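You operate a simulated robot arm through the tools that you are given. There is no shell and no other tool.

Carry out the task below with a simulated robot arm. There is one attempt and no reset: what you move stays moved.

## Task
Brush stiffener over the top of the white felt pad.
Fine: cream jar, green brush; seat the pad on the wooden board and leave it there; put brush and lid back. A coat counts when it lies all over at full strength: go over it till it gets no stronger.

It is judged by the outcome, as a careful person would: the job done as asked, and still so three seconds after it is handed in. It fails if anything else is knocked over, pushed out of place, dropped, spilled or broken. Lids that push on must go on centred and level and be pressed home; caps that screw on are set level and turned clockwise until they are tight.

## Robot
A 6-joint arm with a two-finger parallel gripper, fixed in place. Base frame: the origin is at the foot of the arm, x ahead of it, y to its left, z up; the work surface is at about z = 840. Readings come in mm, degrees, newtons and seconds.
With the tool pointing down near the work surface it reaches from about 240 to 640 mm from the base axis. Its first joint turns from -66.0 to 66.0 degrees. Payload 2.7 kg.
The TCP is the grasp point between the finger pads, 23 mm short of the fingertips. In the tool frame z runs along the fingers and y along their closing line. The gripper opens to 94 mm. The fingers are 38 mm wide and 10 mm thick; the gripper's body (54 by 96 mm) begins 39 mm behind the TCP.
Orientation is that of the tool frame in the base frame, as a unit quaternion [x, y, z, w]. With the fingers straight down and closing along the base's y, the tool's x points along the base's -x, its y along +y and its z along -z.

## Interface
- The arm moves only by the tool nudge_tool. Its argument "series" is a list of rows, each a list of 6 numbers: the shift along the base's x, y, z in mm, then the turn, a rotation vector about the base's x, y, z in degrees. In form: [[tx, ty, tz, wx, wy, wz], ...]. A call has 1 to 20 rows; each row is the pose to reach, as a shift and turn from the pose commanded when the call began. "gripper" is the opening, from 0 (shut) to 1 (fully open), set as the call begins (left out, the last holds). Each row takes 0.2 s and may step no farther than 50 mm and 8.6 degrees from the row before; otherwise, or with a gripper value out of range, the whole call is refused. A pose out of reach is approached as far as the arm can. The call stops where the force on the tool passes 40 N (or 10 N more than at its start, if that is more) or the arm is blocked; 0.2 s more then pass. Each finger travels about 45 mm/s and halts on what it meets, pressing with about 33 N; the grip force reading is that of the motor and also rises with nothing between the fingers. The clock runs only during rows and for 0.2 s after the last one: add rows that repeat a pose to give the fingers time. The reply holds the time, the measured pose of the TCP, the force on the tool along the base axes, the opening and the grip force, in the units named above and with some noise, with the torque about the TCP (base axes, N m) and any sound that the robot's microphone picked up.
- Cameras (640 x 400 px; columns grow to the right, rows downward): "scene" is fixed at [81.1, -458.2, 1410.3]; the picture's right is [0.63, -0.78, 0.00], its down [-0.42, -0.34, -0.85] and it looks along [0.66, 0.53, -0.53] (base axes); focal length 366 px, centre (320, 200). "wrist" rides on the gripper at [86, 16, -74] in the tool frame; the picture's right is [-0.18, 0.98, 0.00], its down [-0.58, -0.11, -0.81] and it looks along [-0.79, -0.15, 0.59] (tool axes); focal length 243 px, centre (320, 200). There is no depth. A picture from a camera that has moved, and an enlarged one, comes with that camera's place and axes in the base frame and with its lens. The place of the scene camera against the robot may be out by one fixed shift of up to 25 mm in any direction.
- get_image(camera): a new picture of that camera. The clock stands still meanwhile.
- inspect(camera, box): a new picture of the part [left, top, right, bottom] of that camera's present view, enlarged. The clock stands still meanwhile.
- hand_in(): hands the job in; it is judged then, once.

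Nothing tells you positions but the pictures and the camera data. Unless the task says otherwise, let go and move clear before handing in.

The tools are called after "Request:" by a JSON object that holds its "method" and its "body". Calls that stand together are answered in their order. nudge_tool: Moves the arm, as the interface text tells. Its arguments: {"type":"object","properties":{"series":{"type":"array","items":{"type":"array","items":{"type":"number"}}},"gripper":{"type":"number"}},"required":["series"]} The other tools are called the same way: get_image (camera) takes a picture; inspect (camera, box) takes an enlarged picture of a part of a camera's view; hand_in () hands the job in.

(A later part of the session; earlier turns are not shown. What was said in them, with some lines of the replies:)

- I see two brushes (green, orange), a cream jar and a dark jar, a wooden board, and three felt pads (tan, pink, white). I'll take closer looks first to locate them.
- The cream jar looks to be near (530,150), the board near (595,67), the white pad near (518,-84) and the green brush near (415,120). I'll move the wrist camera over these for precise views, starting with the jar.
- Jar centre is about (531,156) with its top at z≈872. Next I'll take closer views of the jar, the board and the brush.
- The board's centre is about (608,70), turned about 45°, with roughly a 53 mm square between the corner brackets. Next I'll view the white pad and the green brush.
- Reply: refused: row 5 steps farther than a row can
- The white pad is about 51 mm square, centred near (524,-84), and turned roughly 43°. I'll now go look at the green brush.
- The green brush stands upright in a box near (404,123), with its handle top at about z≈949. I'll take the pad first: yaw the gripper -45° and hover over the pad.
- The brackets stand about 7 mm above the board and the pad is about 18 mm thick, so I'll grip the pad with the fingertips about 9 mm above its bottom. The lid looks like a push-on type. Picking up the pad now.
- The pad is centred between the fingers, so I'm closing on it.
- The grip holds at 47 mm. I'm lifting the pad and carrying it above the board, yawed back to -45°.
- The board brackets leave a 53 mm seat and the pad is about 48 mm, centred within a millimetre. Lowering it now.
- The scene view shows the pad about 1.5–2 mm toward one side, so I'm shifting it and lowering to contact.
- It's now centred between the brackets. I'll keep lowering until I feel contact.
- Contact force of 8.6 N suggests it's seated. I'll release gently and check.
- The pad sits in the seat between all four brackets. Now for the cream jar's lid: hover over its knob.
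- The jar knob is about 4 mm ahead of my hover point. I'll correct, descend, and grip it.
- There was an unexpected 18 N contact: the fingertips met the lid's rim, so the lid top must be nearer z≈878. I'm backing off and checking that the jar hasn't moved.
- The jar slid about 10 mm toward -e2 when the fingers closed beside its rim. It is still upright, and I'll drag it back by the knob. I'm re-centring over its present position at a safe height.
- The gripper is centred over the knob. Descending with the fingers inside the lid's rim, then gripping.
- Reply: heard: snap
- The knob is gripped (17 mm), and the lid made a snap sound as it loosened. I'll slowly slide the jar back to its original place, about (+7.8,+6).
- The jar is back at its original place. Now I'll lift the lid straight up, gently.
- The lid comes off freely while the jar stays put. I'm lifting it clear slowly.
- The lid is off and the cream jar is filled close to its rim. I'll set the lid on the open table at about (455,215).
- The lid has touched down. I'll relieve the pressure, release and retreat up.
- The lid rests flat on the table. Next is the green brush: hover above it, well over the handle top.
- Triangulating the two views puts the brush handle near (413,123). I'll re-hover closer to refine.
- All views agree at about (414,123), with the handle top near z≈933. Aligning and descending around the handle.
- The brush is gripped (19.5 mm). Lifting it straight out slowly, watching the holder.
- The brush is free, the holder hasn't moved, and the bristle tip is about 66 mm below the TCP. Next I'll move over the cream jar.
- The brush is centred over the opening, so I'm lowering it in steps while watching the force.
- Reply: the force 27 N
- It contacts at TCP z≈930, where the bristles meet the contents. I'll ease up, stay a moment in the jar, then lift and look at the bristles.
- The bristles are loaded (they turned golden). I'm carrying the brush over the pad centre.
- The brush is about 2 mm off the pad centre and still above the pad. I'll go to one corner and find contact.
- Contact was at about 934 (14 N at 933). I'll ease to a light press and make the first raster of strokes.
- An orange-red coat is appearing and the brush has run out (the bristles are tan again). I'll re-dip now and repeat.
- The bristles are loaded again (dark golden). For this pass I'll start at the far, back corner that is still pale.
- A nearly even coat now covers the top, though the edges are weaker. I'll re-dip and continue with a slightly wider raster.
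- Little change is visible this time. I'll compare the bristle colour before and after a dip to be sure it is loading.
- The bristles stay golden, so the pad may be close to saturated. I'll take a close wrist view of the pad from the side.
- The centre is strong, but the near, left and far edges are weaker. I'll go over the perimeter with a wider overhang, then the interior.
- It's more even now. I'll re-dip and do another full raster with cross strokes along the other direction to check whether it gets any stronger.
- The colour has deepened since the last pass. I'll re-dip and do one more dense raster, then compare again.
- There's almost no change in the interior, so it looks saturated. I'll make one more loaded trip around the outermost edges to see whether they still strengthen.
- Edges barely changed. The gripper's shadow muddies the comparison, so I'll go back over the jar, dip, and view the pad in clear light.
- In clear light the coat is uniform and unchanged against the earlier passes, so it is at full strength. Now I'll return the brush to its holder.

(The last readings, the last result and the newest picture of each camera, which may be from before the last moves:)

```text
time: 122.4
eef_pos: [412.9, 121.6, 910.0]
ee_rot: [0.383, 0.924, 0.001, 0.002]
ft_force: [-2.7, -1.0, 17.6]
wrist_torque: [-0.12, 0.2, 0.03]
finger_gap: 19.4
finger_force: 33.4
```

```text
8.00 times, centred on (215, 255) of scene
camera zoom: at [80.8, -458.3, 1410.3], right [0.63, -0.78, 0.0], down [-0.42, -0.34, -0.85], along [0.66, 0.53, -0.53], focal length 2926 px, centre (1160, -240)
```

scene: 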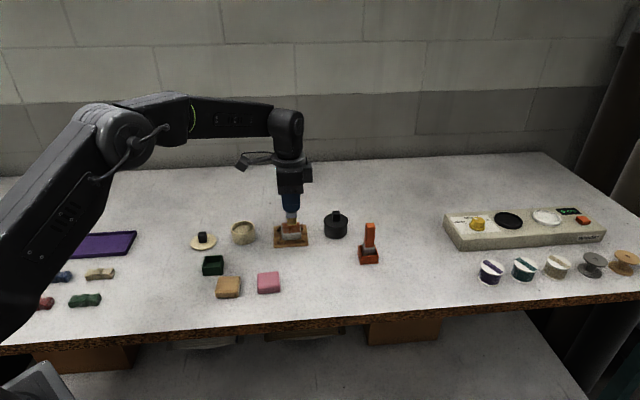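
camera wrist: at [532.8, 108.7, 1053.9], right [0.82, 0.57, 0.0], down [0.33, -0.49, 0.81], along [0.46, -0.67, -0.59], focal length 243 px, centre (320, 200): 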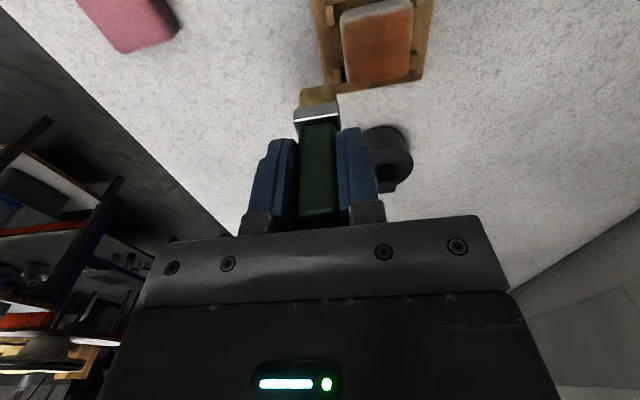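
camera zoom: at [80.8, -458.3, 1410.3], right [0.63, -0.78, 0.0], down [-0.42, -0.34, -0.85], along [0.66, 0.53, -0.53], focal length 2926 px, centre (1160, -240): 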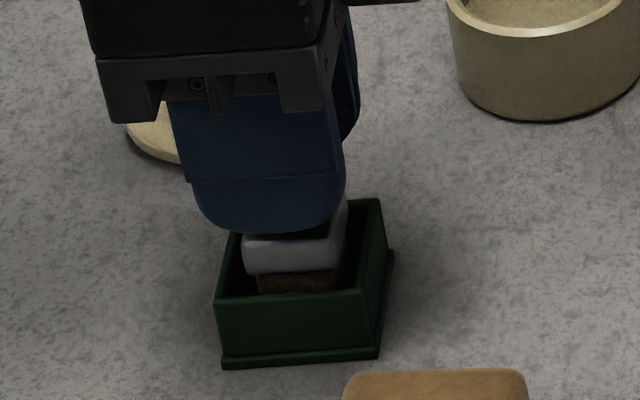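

The brush has bottomed in its holder. I'll relieve the press, release, and lift off.

Request:
{"method": "nudge_tool", "body": {"series": [[0, 0, 1, 0, 0, 0], [0, 0, 1, 0, 0, 0]]}}

Request:
{"method": "nudge_tool", "body": {"series": [[0, 0, 0, 0, 0, 0], [0, 0, 0, 0, 0, 0], [0, 0, 0, 0, 0, 0], [0, 0, 0, 0, 0, 0]], "gripper": 0.5}}

Request:
{"method": "inspect", "body": {"camera": "wrist", "box": [180, 20, 500, 220]}}

Request:
{"method": "nudge_tool", "body": {"series": [[0, 0, 15, 0, 0, 0], [0, 0, 40, 0, 0, 0], [0, 0, 70, 0, 0, 0], [0, 0, 97.5, 0, 0, 0], [0, 0, 97.5, 0, 0, 0]]}}

Request:
{"method": "inspect", "body": {"camera": "scene", "box": [180, 200, 250, 280]}}

Request:
{"method": "inspect", "body": {"camera": "wrist", "box": [200, 0, 440, 150]}}

```text
time: 123.0
eef_pos: [414.2, 122.5, 909.3]
ee_rot: [0.383, 0.924, 0.0, 0.001]
ft_force: [-0.5, 1.0, 8.7]
wrist_torque: [0.04, -0.09, -0.02]
finger_gap: 19.5
finger_force: 32.9
```

```text
time: 124.0
eef_pos: [414.3, 122.7, 910.3]
ee_rot: [0.383, 0.924, 0.0, 0.001]
ft_force: [0.0, -0.2, 0.5]
wrist_torque: [-0.01, -0.01, 0.02]
finger_gap: 47.1
finger_force: 0.0
```

```text
2.00 times, centred on (340, 120) of wrist
camera zoom: at [364.3, 193.5, 985.2], right [0.83, 0.56, 0.0], down [0.33, -0.49, 0.81], along [0.46, -0.67, -0.59], focal length 485 px, centre (280, 360)
```

zoom: 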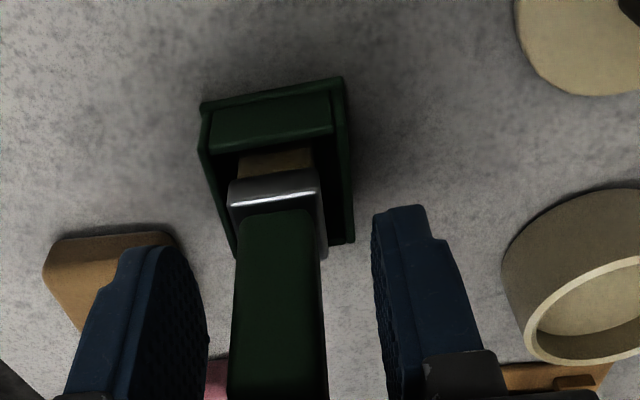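

```text
time: 125.2
eef_pos: [413.7, 121.6, 1007.4]
ee_rot: [0.383, 0.924, 0.0, 0.0]
ft_force: [-0.6, 1.1, 0.0]
wrist_torque: [0.01, -0.01, 0.01]
finger_gap: 46.6
finger_force: 0.1
```

```text
5.00 times, centred on (215, 240) of scene
camera zoom: at [81.1, -458.2, 1410.3], right [0.63, -0.78, 0.0], down [-0.42, -0.34, -0.85], along [0.66, 0.53, -0.53], focal length 1829 px, centre (845, 0)
```

zoom: 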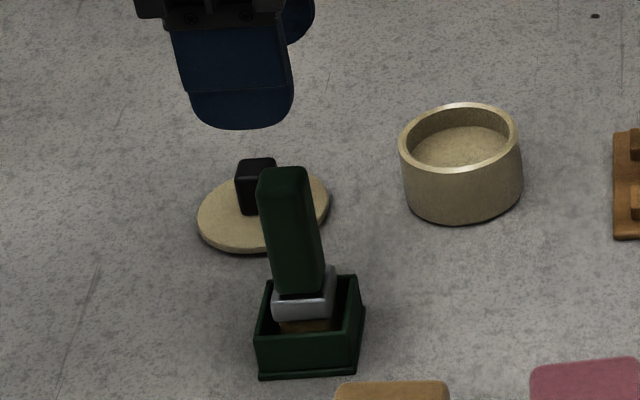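

```text
2.67 times, centred on (320, 75) of wrist
camera zoom: at [364.2, 193.4, 1082.7], right [0.83, 0.56, 0.0], down [0.33, -0.49, 0.81], along [0.46, -0.67, -0.59], focal length 647 px, centre (320, 533)
```

zoom: 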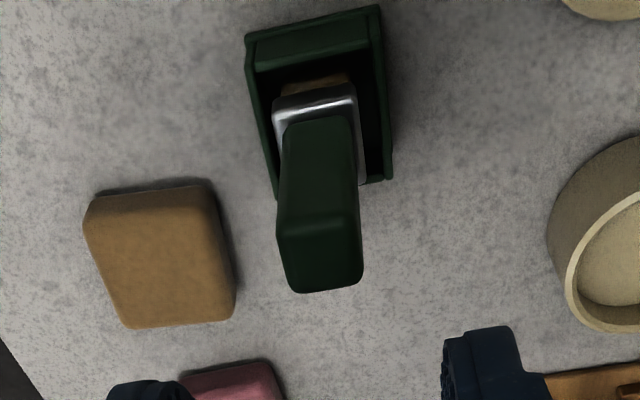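

The brush stands back in its holder. Now I'll fetch the lid using the same pose at which I released it.

Request:
{"method": "nudge_tool", "body": {"series": [[14, 31, 0, 0, 0, 0], [28, 62, 0, 0, 0, 0], [41.6, 92.5, -10, 0, 0, 0], [41.6, 92.5, -45, 0, 0, 0], [41.6, 92.5, -75, 0, 0, 0], [41.6, 92.5, -75, 0, 0, 0]], "gripper": 0.45}}

Request:
{"method": "inspect", "body": {"camera": "wrist", "box": [180, 0, 500, 200]}}

Request:
{"method": "inspect", "body": {"camera": "scene", "box": [160, 190, 260, 260]}}

```text
time: 126.6
eef_pos: [455.4, 212.7, 933.8]
ee_rot: [0.383, 0.924, 0.0, 0.0]
ft_force: [0.2, 0.8, 0.7]
wrist_torque: [0.01, 0.0, -0.01]
finger_gap: 42.3
finger_force: 0.0
```

```text
2.00 times, centred on (340, 100) of wrist
camera zoom: at [406.5, 285.4, 1007.6], right [0.83, 0.56, 0.0], down [0.33, -0.49, 0.81], along [0.46, -0.67, -0.59], focal length 485 px, centre (280, 400)
```

zoom: 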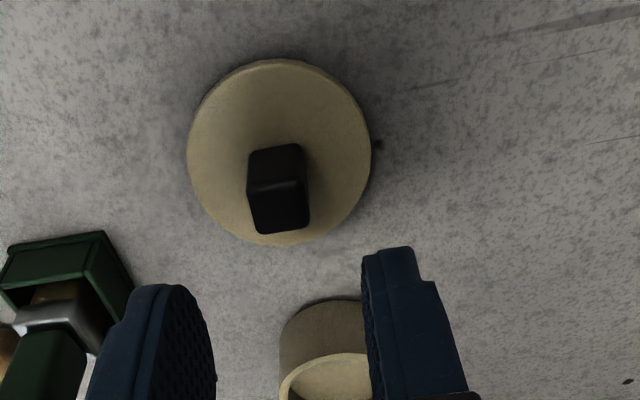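

```text
5.71 times, centred on (210, 225) of scene
camera zoom: at [81.2, -458.2, 1410.3], right [0.63, -0.78, 0.0], down [-0.42, -0.34, -0.85], along [0.66, 0.53, -0.53], focal length 2090 px, centre (949, 57)
```

zoom: 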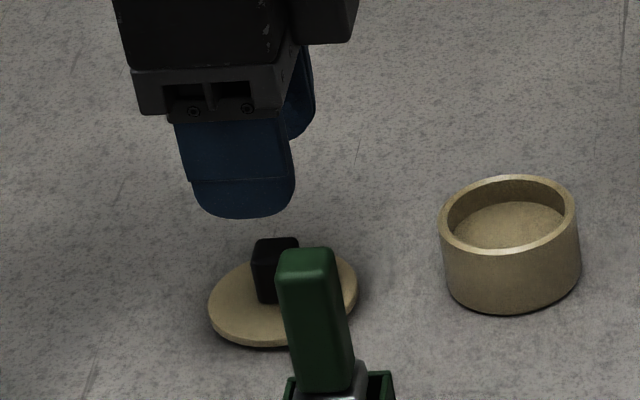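

Request:
{"method": "nudge_tool", "body": {"series": [[0, 0, -20, 0, 0, 0], [0, 0, -40, 0, 0, 0], [0, 0, -52, 0, 0, 0], [0, 0, -56.5, 0, 0, 0], [0, 0, -56.5, 0, 0, 0]]}}

Request:
{"method": "nudge_tool", "body": {"series": [[0, 0, 0, 0, 0, 0], [0, 0, 0, 0, 0, 0], [0, 0, 0, 0, 0, 0], [0, 0, 0, 0, 0, 0]], "gripper": 0}}

Request:
{"method": "nudge_tool", "body": {"series": [[0, 0, 10, 0, 0, 0], [0, 0, 40, 0, 0, 0], [0, 0, 80, 0, 0, 0], [0, 0, 94, 0, 0, 0], [0, 0, 94, 0, 0, 0]]}}

Request:
{"method": "inspect", "body": {"camera": "scene", "box": [160, 170, 260, 260]}}

Request:
{"method": "inspect", "body": {"camera": "wrist", "box": [180, 0, 500, 200]}}

```text
time: 127.8
eef_pos: [454.3, 214.6, 875.6]
ee_rot: [0.383, 0.924, 0.0, -0.001]
ft_force: [-0.6, 0.3, -0.6]
wrist_torque: [0.0, -0.04, -0.02]
finger_gap: 42.6
finger_force: 0.1
```

```text
time: 128.8
eef_pos: [455.1, 214.5, 876.0]
ee_rot: [0.382, 0.924, 0.0, 0.0]
ft_force: [0.0, -0.3, 0.3]
wrist_torque: [0.0, -0.05, -0.03]
finger_gap: 17.0
finger_force: 33.4
```

```text
time: 130.0
eef_pos: [455.3, 215.5, 970.7]
ee_rot: [0.382, 0.924, 0.0, 0.001]
ft_force: [-0.2, 0.8, -0.7]
wrist_torque: [0.01, -0.01, 0.0]
finger_gap: 17.0
finger_force: 32.6
```

```text
4.44 times, centred on (210, 215) of scene
camera zoom: at [81.2, -458.2, 1410.3], right [0.63, -0.78, 0.0], down [-0.42, -0.34, -0.85], along [0.66, 0.53, -0.53], focal length 1626 px, centre (809, 133)
```

zoom: 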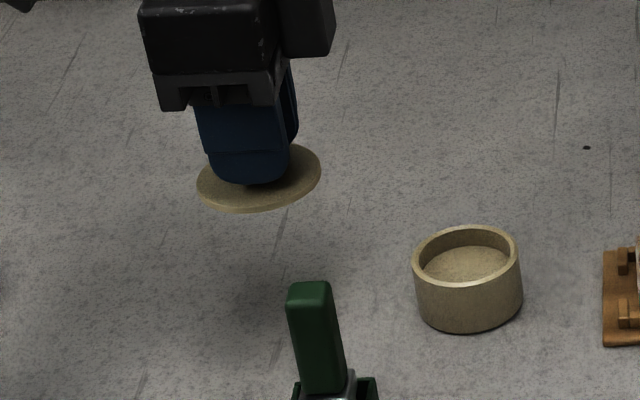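

```text
2.00 times, centred on (340, 100) of wrist
camera zoom: at [405.6, 286.3, 1045.3], right [0.83, 0.56, 0.0], down [0.33, -0.49, 0.81], along [0.46, -0.67, -0.59], focal length 485 px, centre (280, 400)
```

zoom: 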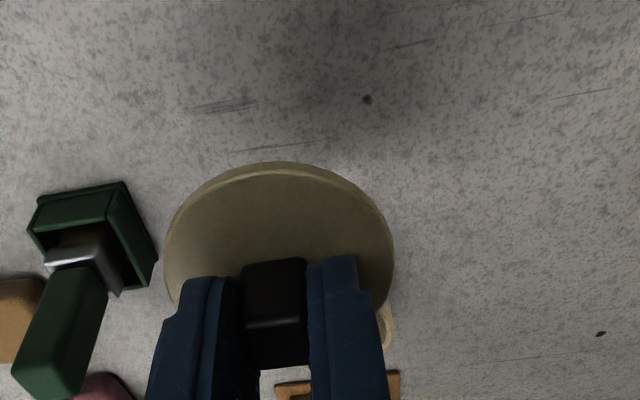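

The lid is gripped as before and the jar hasn't moved. I'm carrying it over the jar and checking alignment.

Request:
{"method": "nudge_tool", "body": {"series": [[26, -20, 0, 0, 0, 0], [52, -40, 0, 0, 0, 0], [77, -59, 0, 0, 0, 0], [77, -59, -30, 0, 0, 0], [77, -59, -50, 0, 0, 0], [77, -59, -56, 0, 0, 0], [77, -59, -56, 0, 0, 0]]}}

Request:
{"method": "inspect", "body": {"camera": "scene", "box": [210, 190, 274, 250]}}

Request:
{"method": "inspect", "body": {"camera": "wrist", "box": [180, 0, 500, 200]}}

```text
time: 131.6
eef_pos: [531.9, 155.4, 912.9]
ee_rot: [0.382, 0.924, 0.0, 0.0]
ft_force: [-0.6, -0.7, -0.2]
wrist_torque: [0.02, 0.01, 0.02]
finger_gap: 16.8
finger_force: 33.0
```

```text
6.67 times, centred on (242, 220) of scene
camera zoom: at [81.2, -458.2, 1410.3], right [0.63, -0.78, 0.0], down [-0.42, -0.34, -0.85], along [0.66, 0.53, -0.53], focal length 2438 px, centre (840, 67)
```

zoom: 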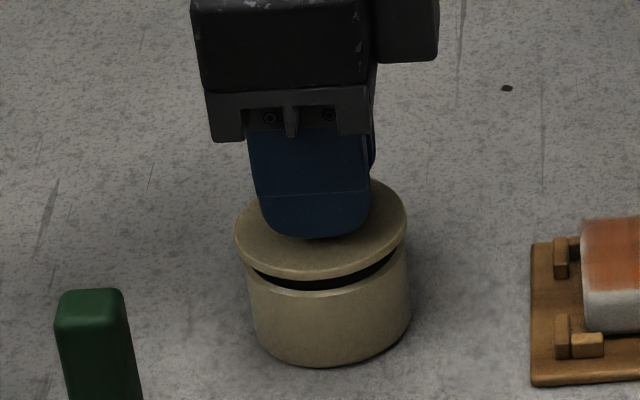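

```text
2.00 times, centred on (340, 100) of wrist
camera zoom: at [482.8, 226.8, 989.2], right [0.83, 0.56, 0.0], down [0.33, -0.49, 0.81], along [0.46, -0.67, -0.59], focal length 485 px, centre (280, 400)
```

zoom: 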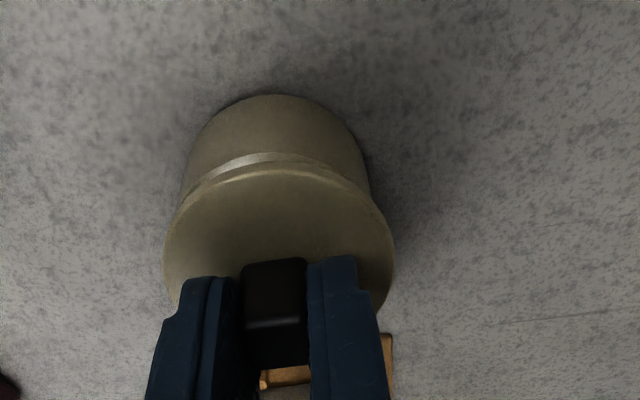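

Request:
{"method": "inspect", "body": {"camera": "scene", "box": [230, 212, 256, 246]}}

Request:
{"method": "inspect", "body": {"camera": "wrist", "box": [250, 30, 390, 118]}}

```text
11.76 times, centred on (243, 229) of scene
camera zoom: at [81.2, -458.2, 1410.3], right [0.63, -0.78, 0.0], down [-0.42, -0.34, -0.85], along [0.66, 0.53, -0.53], focal length 4303 px, centre (1226, -141)
```

zoom: 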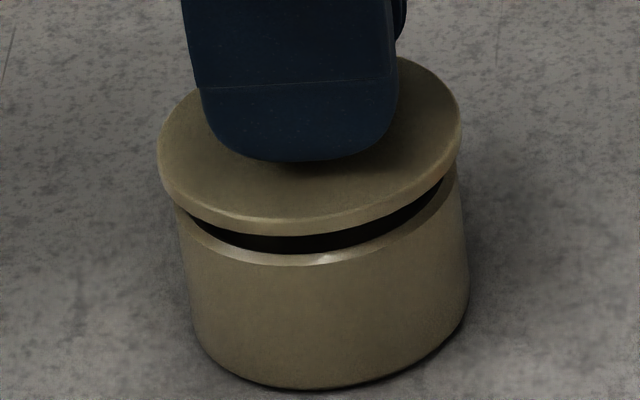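

```text
4.55 times, centred on (320, 74) of wrist
camera zoom: at [482.8, 226.8, 989.2], right [0.83, 0.56, 0.0], down [0.33, -0.49, 0.81], along [0.46, -0.67, -0.59], focal length 1103 px, centre (320, 773)
```

zoom: 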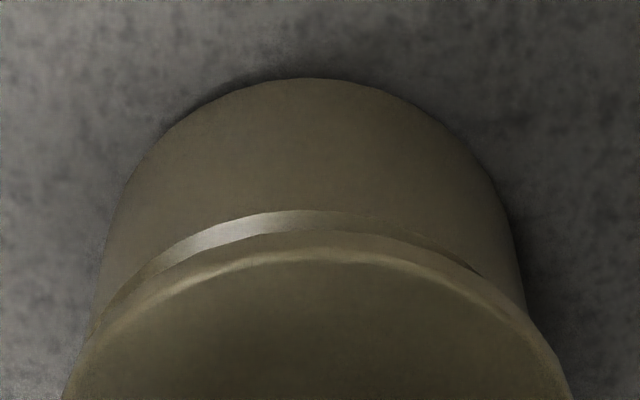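

Request:
{"method": "nudge_tool", "body": {"series": [[0, 0, -2, 0, 0, 0], [0, 0, -4.3, 0, 0, 0], [0, 0, -4.3, 0, 0, 0], [0, 0, -4.3, 0, 0, 0]]}}

Request:
{"method": "inspect", "body": {"camera": "scene", "box": [210, 190, 274, 250]}}

Request:
{"method": "inspect", "body": {"camera": "scene", "box": [230, 212, 256, 246]}}

```text
time: 132.6
eef_pos: [532.4, 155.8, 909.4]
ee_rot: [0.383, 0.924, 0.0, 0.0]
ft_force: [0.2, 0.5, 0.2]
wrist_torque: [-0.02, 0.03, 0.01]
finger_gap: 17.2
finger_force: 33.5
```

```text
6.67 times, centred on (242, 220) of scene
camera zoom: at [81.2, -458.2, 1410.3], right [0.63, -0.78, 0.0], down [-0.42, -0.34, -0.85], along [0.66, 0.53, -0.53], focal length 2438 px, centre (840, 67)
```

zoom: 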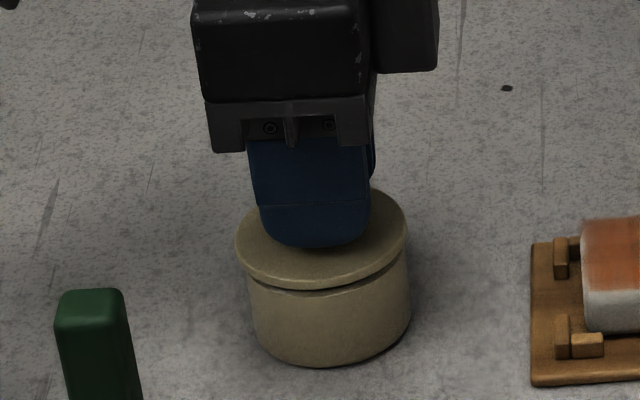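

```text
11.76 times, centred on (243, 229) of scene
camera zoom: at [81.2, -458.2, 1410.3], right [0.63, -0.78, 0.0], down [-0.42, -0.34, -0.85], along [0.66, 0.53, -0.53], focal length 4303 px, centre (1226, -141)
```

zoom: 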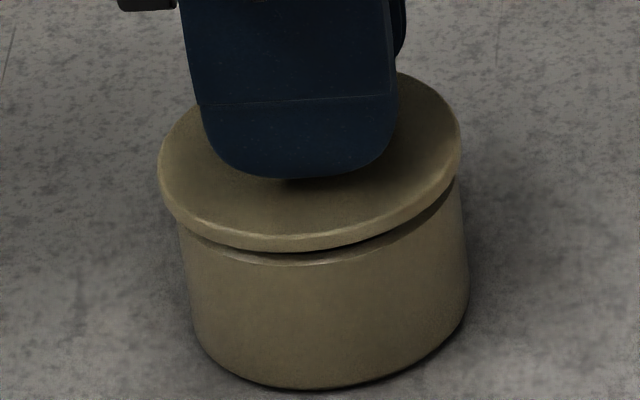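

The lid sits about 1 mm off relative to how it came off, so I'll correct that and lower it until contact.

Request:
{"method": "nudge_tool", "body": {"series": [[0.7, -0.7, 0, 0, 0, 0], [0.7, -0.7, -1.5, 0, 0, 0], [0.7, -0.7, -2.5, 0, 0, 0], [0.7, -0.7, -2.5, 0, 0, 0]]}}

Request:
{"method": "inspect", "body": {"camera": "scene", "box": [210, 190, 274, 250]}}

Request:
{"method": "inspect", "body": {"camera": "scene", "box": [230, 212, 256, 246]}}

```text
time: 133.6
eef_pos: [531.9, 154.0, 907.5]
ee_rot: [0.383, 0.924, 0.0, 0.0]
ft_force: [0.4, 0.5, 0.3]
wrist_torque: [0.0, 0.03, 0.01]
finger_gap: 16.9
finger_force: 33.6
```

```text
6.67 times, centred on (242, 220) of scene
camera zoom: at [81.2, -458.2, 1410.3], right [0.63, -0.78, 0.0], down [-0.42, -0.34, -0.85], along [0.66, 0.53, -0.53], focal length 2438 px, centre (840, 67)
```

zoom: 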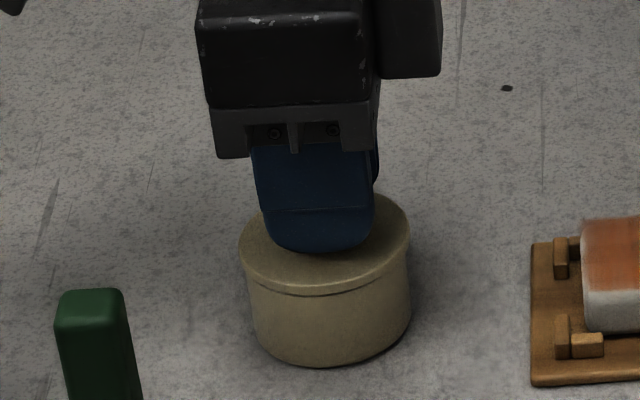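

```text
11.76 times, centred on (243, 229) of scene
camera zoom: at [81.2, -458.2, 1410.3], right [0.63, -0.78, 0.0], down [-0.42, -0.34, -0.85], along [0.66, 0.53, -0.53], focal length 4303 px, centre (1226, -141)
```

zoom: 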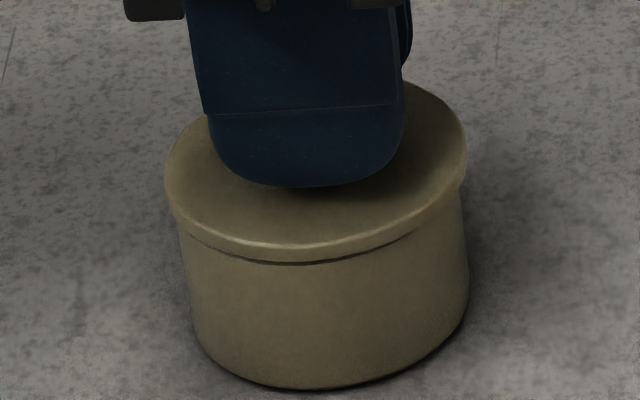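

The lid is now centred as it was originally. Pressing down in small steps.

Request:
{"method": "nudge_tool", "body": {"series": [[0, 0, -0.7, 0, 0, 0], [0, 0, -1.4, 0, 0, 0], [0, 0, -1.4, 0, 0, 0]]}}

Request:
{"method": "nudge_tool", "body": {"series": [[0, 0, -1, 0, 0, 0], [0, 0, -2, 0, 0, 0], [0, 0, -2, 0, 0, 0]]}}

Request:
{"method": "inspect", "body": {"camera": "scene", "box": [230, 212, 256, 246]}}

```text
time: 134.4
eef_pos: [532.5, 155.4, 906.1]
ee_rot: [0.383, 0.924, 0.0, 0.0]
ft_force: [-0.5, 0.1, 1.3]
wrist_torque: [-0.01, 0.03, 0.01]
finger_gap: 17.0
finger_force: 33.3
```

```text
time: 135.2
eef_pos: [532.0, 156.1, 907.1]
ee_rot: [0.382, 0.924, 0.0, 0.003]
ft_force: [-3.1, -2.3, 20.4]
wrist_torque: [0.09, 0.3, 0.01]
finger_gap: 17.0
finger_force: 33.3
```

```text
11.76 times, centred on (243, 229) of scene
camera zoom: at [80.8, -458.3, 1410.3], right [0.63, -0.78, 0.0], down [-0.42, -0.34, -0.85], along [0.66, 0.53, -0.53], focal length 4303 px, centre (1226, -141)
```

zoom: 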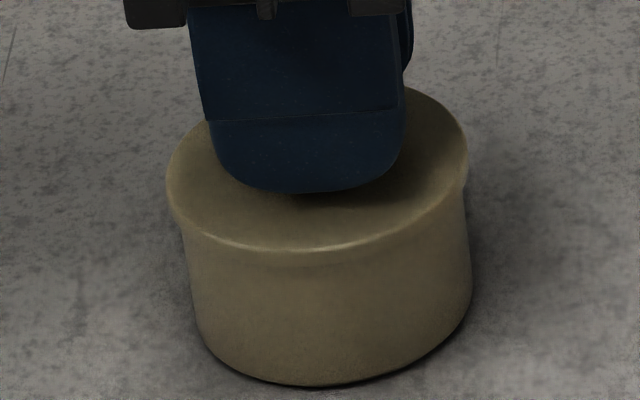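

The gap has closed at 20 N, but I heard no snap. I'll press a bit more firmly.

Request:
{"method": "nudge_tool", "body": {"series": [[0, 0, -0.8, 0, 0, 0], [0, 0, -1.6, 0, 0, 0], [0, 0, -1.6, 0, 0, 0]]}}

```text
time: 136.0
eef_pos: [534.6, 156.2, 905.3]
ee_rot: [0.382, 0.924, 0.002, 0.002]
ft_force: [-7.5, -0.6, 33.2]
wrist_torque: [0.14, 0.44, 0.02]
finger_gap: 17.1
finger_force: 33.3
```

Request:
{"method": "nudge_tool", "body": {"series": [[0, 0, -0.8, 0, 0, 0], [0, 0, -1.5, 0, 0, 0], [0, 0, -2.2, 0, 0, 0], [0, 0, -2.2, 0, 0, 0]]}}

Request:
{"method": "inspect", "body": {"camera": "scene", "box": [230, 212, 256, 246]}}

```text
time: 137.0
eef_pos: [533.6, 154.8, 904.2]
ee_rot: [0.383, 0.924, 0.002, 0.003]
ft_force: [-6.9, -2.8, 35.1]
wrist_torque: [-0.13, 0.18, 0.04]
finger_gap: 17.1
finger_force: 32.8
```

```text
11.76 times, centred on (243, 229) of scene
camera zoom: at [80.4, -458.4, 1410.3], right [0.63, -0.78, 0.0], down [-0.42, -0.34, -0.85], along [0.66, 0.53, -0.53], focal length 4303 px, centre (1226, -141)
```

zoom: 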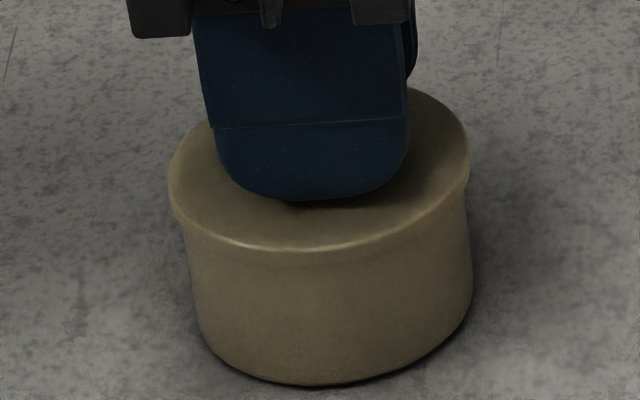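

The fingers are near their friction limit on the knob, so I'll let go and press on the knob's top with closed fingers instead.

Request:
{"method": "nudge_tool", "body": {"series": [[0, 0, 2, 0, 0, 0], [0, 0, 4, 0, 0, 0], [0, 0, 4, 0, 0, 0]]}}

Request:
{"method": "nudge_tool", "body": {"series": [[0, 0, 0, 0, 0, 0], [0, 0, 0, 0, 0, 0], [0, 0, 0, 0, 0, 0]], "gripper": 0.45}}

Request:
{"method": "nudge_tool", "body": {"series": [[0, 0, 15, 0, 0, 0], [0, 0, 35, 0, 0, 0], [0, 0, 45, 0, 0, 0], [0, 0, 45, 0, 0, 0]]}}

Request:
{"method": "inspect", "body": {"camera": "scene", "box": [210, 190, 274, 250]}}

Request:
{"method": "inspect", "body": {"camera": "wrist", "box": [200, 0, 440, 150]}}

```text
time: 137.8
eef_pos: [532.4, 153.7, 904.9]
ee_rot: [0.382, 0.924, 0.001, 0.0]
ft_force: [5.2, 0.7, 11.7]
wrist_torque: [-0.18, -0.34, 0.08]
finger_gap: 17.1
finger_force: 33.1
```

```text
time: 138.6
eef_pos: [532.0, 154.6, 903.1]
ee_rot: [0.383, 0.924, 0.0, 0.0]
ft_force: [0.5, -0.7, 1.6]
wrist_torque: [0.0, -0.04, -0.03]
finger_gap: 42.3
finger_force: 0.0
heard: snap
```

```text
time: 139.6
eef_pos: [533.1, 154.8, 949.8]
ee_rot: [0.382, 0.924, -0.001, 0.0]
ft_force: [0.5, -0.7, -0.2]
wrist_torque: [0.01, -0.01, -0.03]
finger_gap: 42.1
finger_force: 0.0
```

```text
6.67 times, centred on (242, 220) of scene
camera zoom: at [81.1, -458.2, 1410.3], right [0.63, -0.78, 0.0], down [-0.42, -0.34, -0.85], along [0.66, 0.53, -0.53], focal length 2438 px, centre (840, 67)
```

zoom: 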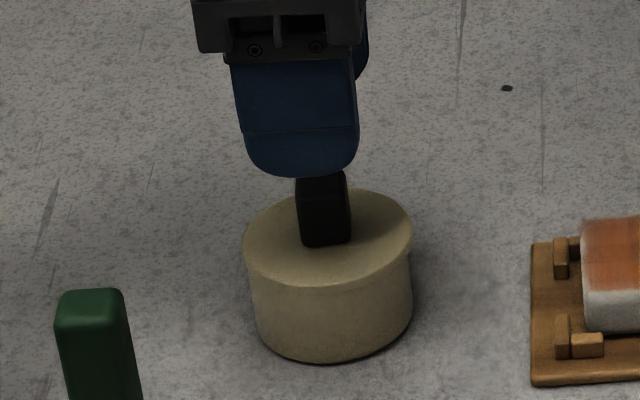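

```text
2.67 times, centred on (320, 75) of wrist
camera zoom: at [483.1, 226.5, 1024.2], right [0.83, 0.56, 0.0], down [0.33, -0.49, 0.81], along [0.46, -0.67, -0.59], focal length 647 px, centre (320, 533)
```

zoom: 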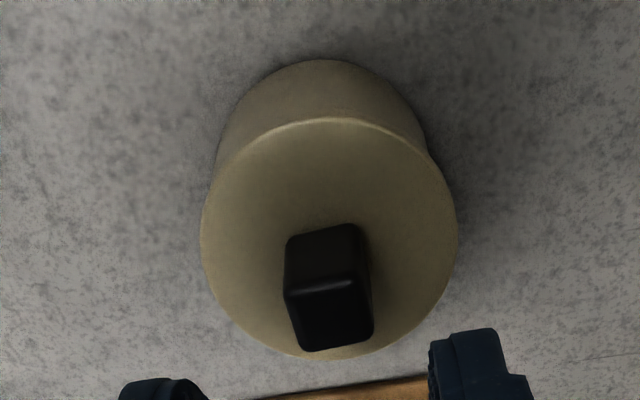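

A snap was heard on release, so the lid has latched. Checking that it is level and flush.

Request:
{"method": "inspect", "body": {"camera": "scene", "box": [230, 212, 256, 246]}}

Request:
{"method": "inspect", "body": {"camera": "wrist", "box": [270, 10, 380, 80]}}

Request:
{"method": "get_image", "body": {"camera": "scene"}}

```text
11.76 times, centred on (243, 229) of scene
camera zoom: at [81.1, -458.2, 1410.3], right [0.63, -0.78, 0.0], down [-0.42, -0.34, -0.85], along [0.66, 0.53, -0.53], focal length 4303 px, centre (1226, -141)
```

zoom: 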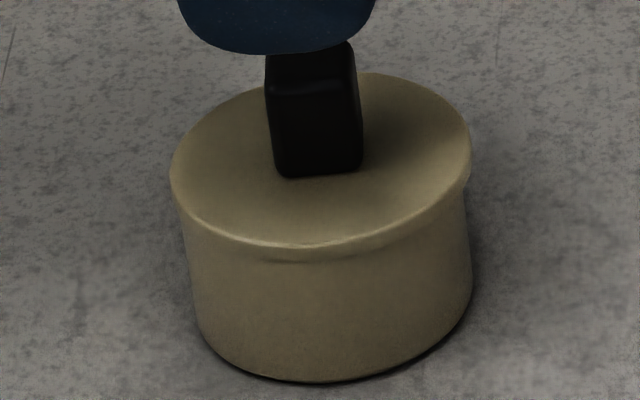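

```text
5.71 times, centred on (325, 45) of wrist
camera zoom: at [483.1, 226.5, 1024.2], right [0.83, 0.56, 0.0], down [0.33, -0.49, 0.81], along [0.46, -0.67, -0.59], focal length 1386 px, centre (291, 1086)
```

zoom: 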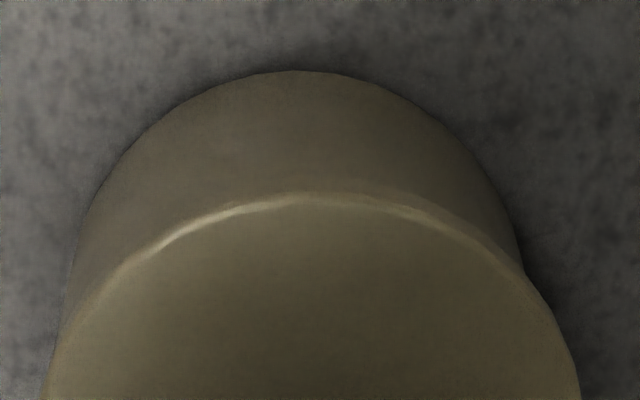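

```text
taken
```

scene: 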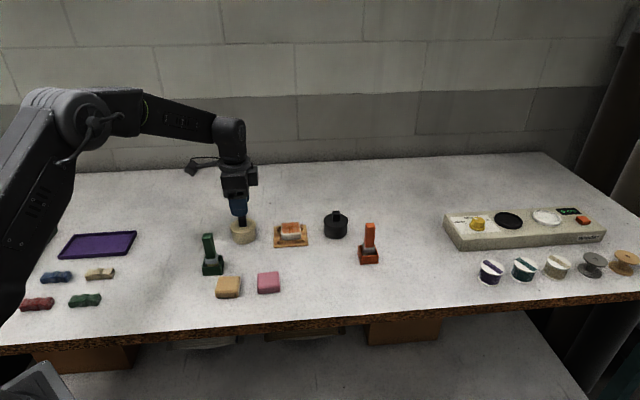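

The lid looks level and flush. I'll give it a final check press on the knob top with closed fingers.

Request:
{"method": "nudge_tool", "body": {"series": [[2, 1, 0, 0, 0, 0], [2, 1, 0, 0, 0, 0], [2, 1, 0, 0, 0, 0], [2, 1, -15, 0, 0, 0], [2, 1, -22, 0, 0, 0], [2, 1, -25, 0, 0, 0], [2, 1, -25, 0, 0, 0]], "gripper": 0}}

Request:
{"method": "nudge_tool", "body": {"series": [[0, 0, -1.5, 0, 0, 0], [0, 0, -3, 0, 0, 0], [0, 0, -3, 0, 0, 0]]}}

```text
time: 141.2
eef_pos: [536.1, 155.8, 925.7]
ee_rot: [0.383, 0.924, 0.001, 0.001]
ft_force: [-3.6, -1.7, 8.5]
wrist_torque: [-0.04, 0.09, 0.01]
finger_gap: 0.0
finger_force: 33.1
```

```text
time: 142.0
eef_pos: [535.2, 155.2, 924.3]
ee_rot: [0.382, 0.924, 0.001, 0.003]
ft_force: [-11.5, -5.1, 35.1]
wrist_torque: [0.02, 0.37, 0.07]
finger_gap: 0.0
finger_force: 33.3
```

The lid took 35 N without giving, so it is home. Retreating upward and doing a final check.

Request:
{"method": "nudge_tool", "body": {"series": [[0, 0, 3, 0, 0, 0], [0, 0, 15, 0, 0, 0], [0, 0, 45, 0, 0, 0], [0, 0, 90, 0, 0, 0], [-20, 0, 130, 0, 0, 0], [-50, 0, 160, 0, 0, 0], [-80, 0, 170, 0, 0, 0], [-80, 0, 170, 0, 0, 0]]}}

Request:
{"method": "get_image", "body": {"camera": "scene"}}

Request:
{"method": "inspect", "body": {"camera": "scene", "box": [210, 190, 274, 250]}}

Request:
{"method": "inspect", "body": {"camera": "scene", "box": [190, 200, 270, 300]}}

Request:
{"method": "inspect", "body": {"camera": "scene", "box": [270, 215, 314, 245]}}

```text
time: 143.8
eef_pos: [454.1, 157.3, 1091.9]
ee_rot: [0.382, 0.924, 0.0, 0.0]
ft_force: [0.4, -0.3, 0.1]
wrist_torque: [-0.01, 0.0, -0.04]
finger_gap: 0.3
finger_force: 33.2
```

```text
taken
```

scene: 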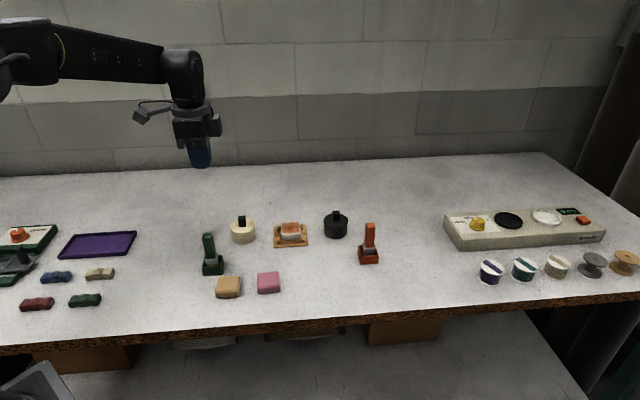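

```text
6.67 times, centred on (242, 220) of scene
camera zoom: at [81.1, -458.2, 1410.3], right [0.63, -0.78, 0.0], down [-0.42, -0.34, -0.85], along [0.66, 0.53, -0.53], focal length 2438 px, centre (840, 67)
```

zoom: 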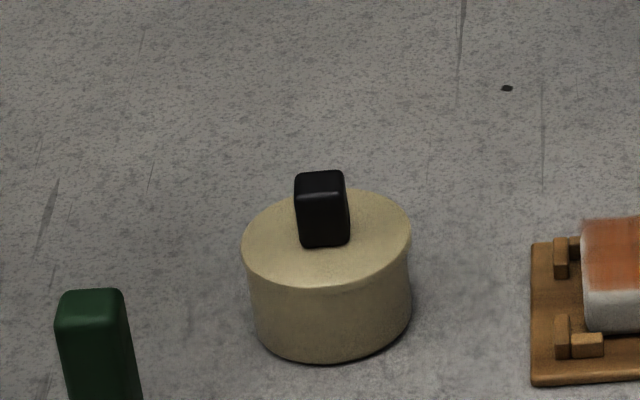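

```text
4.00 times, centred on (230, 250) of scene
camera zoom: at [81.1, -458.2, 1410.3], right [0.63, -0.78, 0.0], down [-0.42, -0.34, -0.85], along [0.66, 0.53, -0.53], focal length 1463 px, centre (680, 0)
```

zoom: 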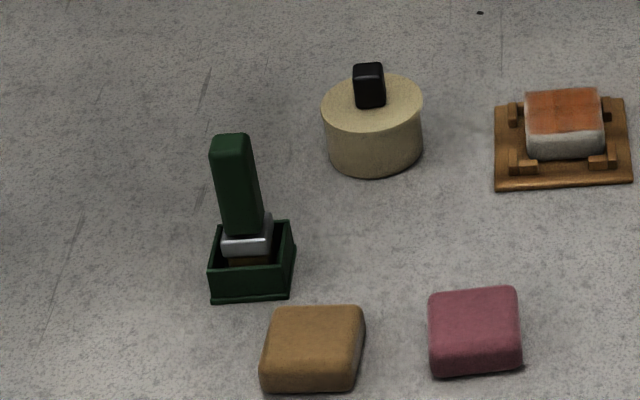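

```text
13.33 times, centred on (292, 230) of scene
camera zoom: at [81.1, -458.2, 1410.3], right [0.63, -0.78, 0.0], down [-0.42, -0.34, -0.85], along [0.66, 0.53, -0.53], focal length 4876 px, centre (693, -200)
```

zoom: 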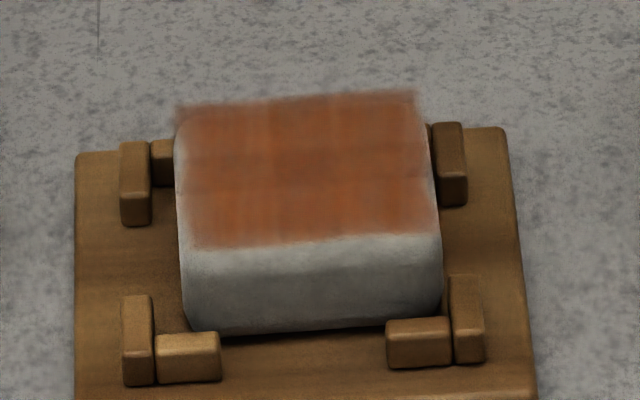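

The job looks complete:
- **Coat:** the pad is evenly coated and seated on the board.
- **Put back:** the green brush stands in its holder, and the lid is latched level on the cream jar.
- **Surroundings:** nothing else has been disturbed, and the arm is clear.

Handing in.

Request:
{"method": "hand_in", "body": {}}

```text
The job is handed in.
```

I coated the top of the white felt pad with stiffener from the cream jar, using the green brush. The pad is seated on the wooden board between its brackets, and the job is handed in.

- **Coat:** I dipped the brush six times and brushed the whole top, including the edges. The last passes made no visible difference. In the pictures the colour is even apart from a slight fade of about 2 mm at the very rim, which extra passes along the edges did not change.
- **Brush:** It stands upright back in its green holder.
- **Lid:** It is back on the cream jar, level. I heard it snap on as I let go, and it did not move under a 35 N check press.
- **Jar position:** Early on, the fingers pushed the jar about 10 mm; I slid it back. Pressing the lid on shifted it again, and it now sits about 2 mm from where it started. It stayed upright throughout.

In the final pictures nothing else on the table has moved, tipped or spilled. The arm is clear of the work.
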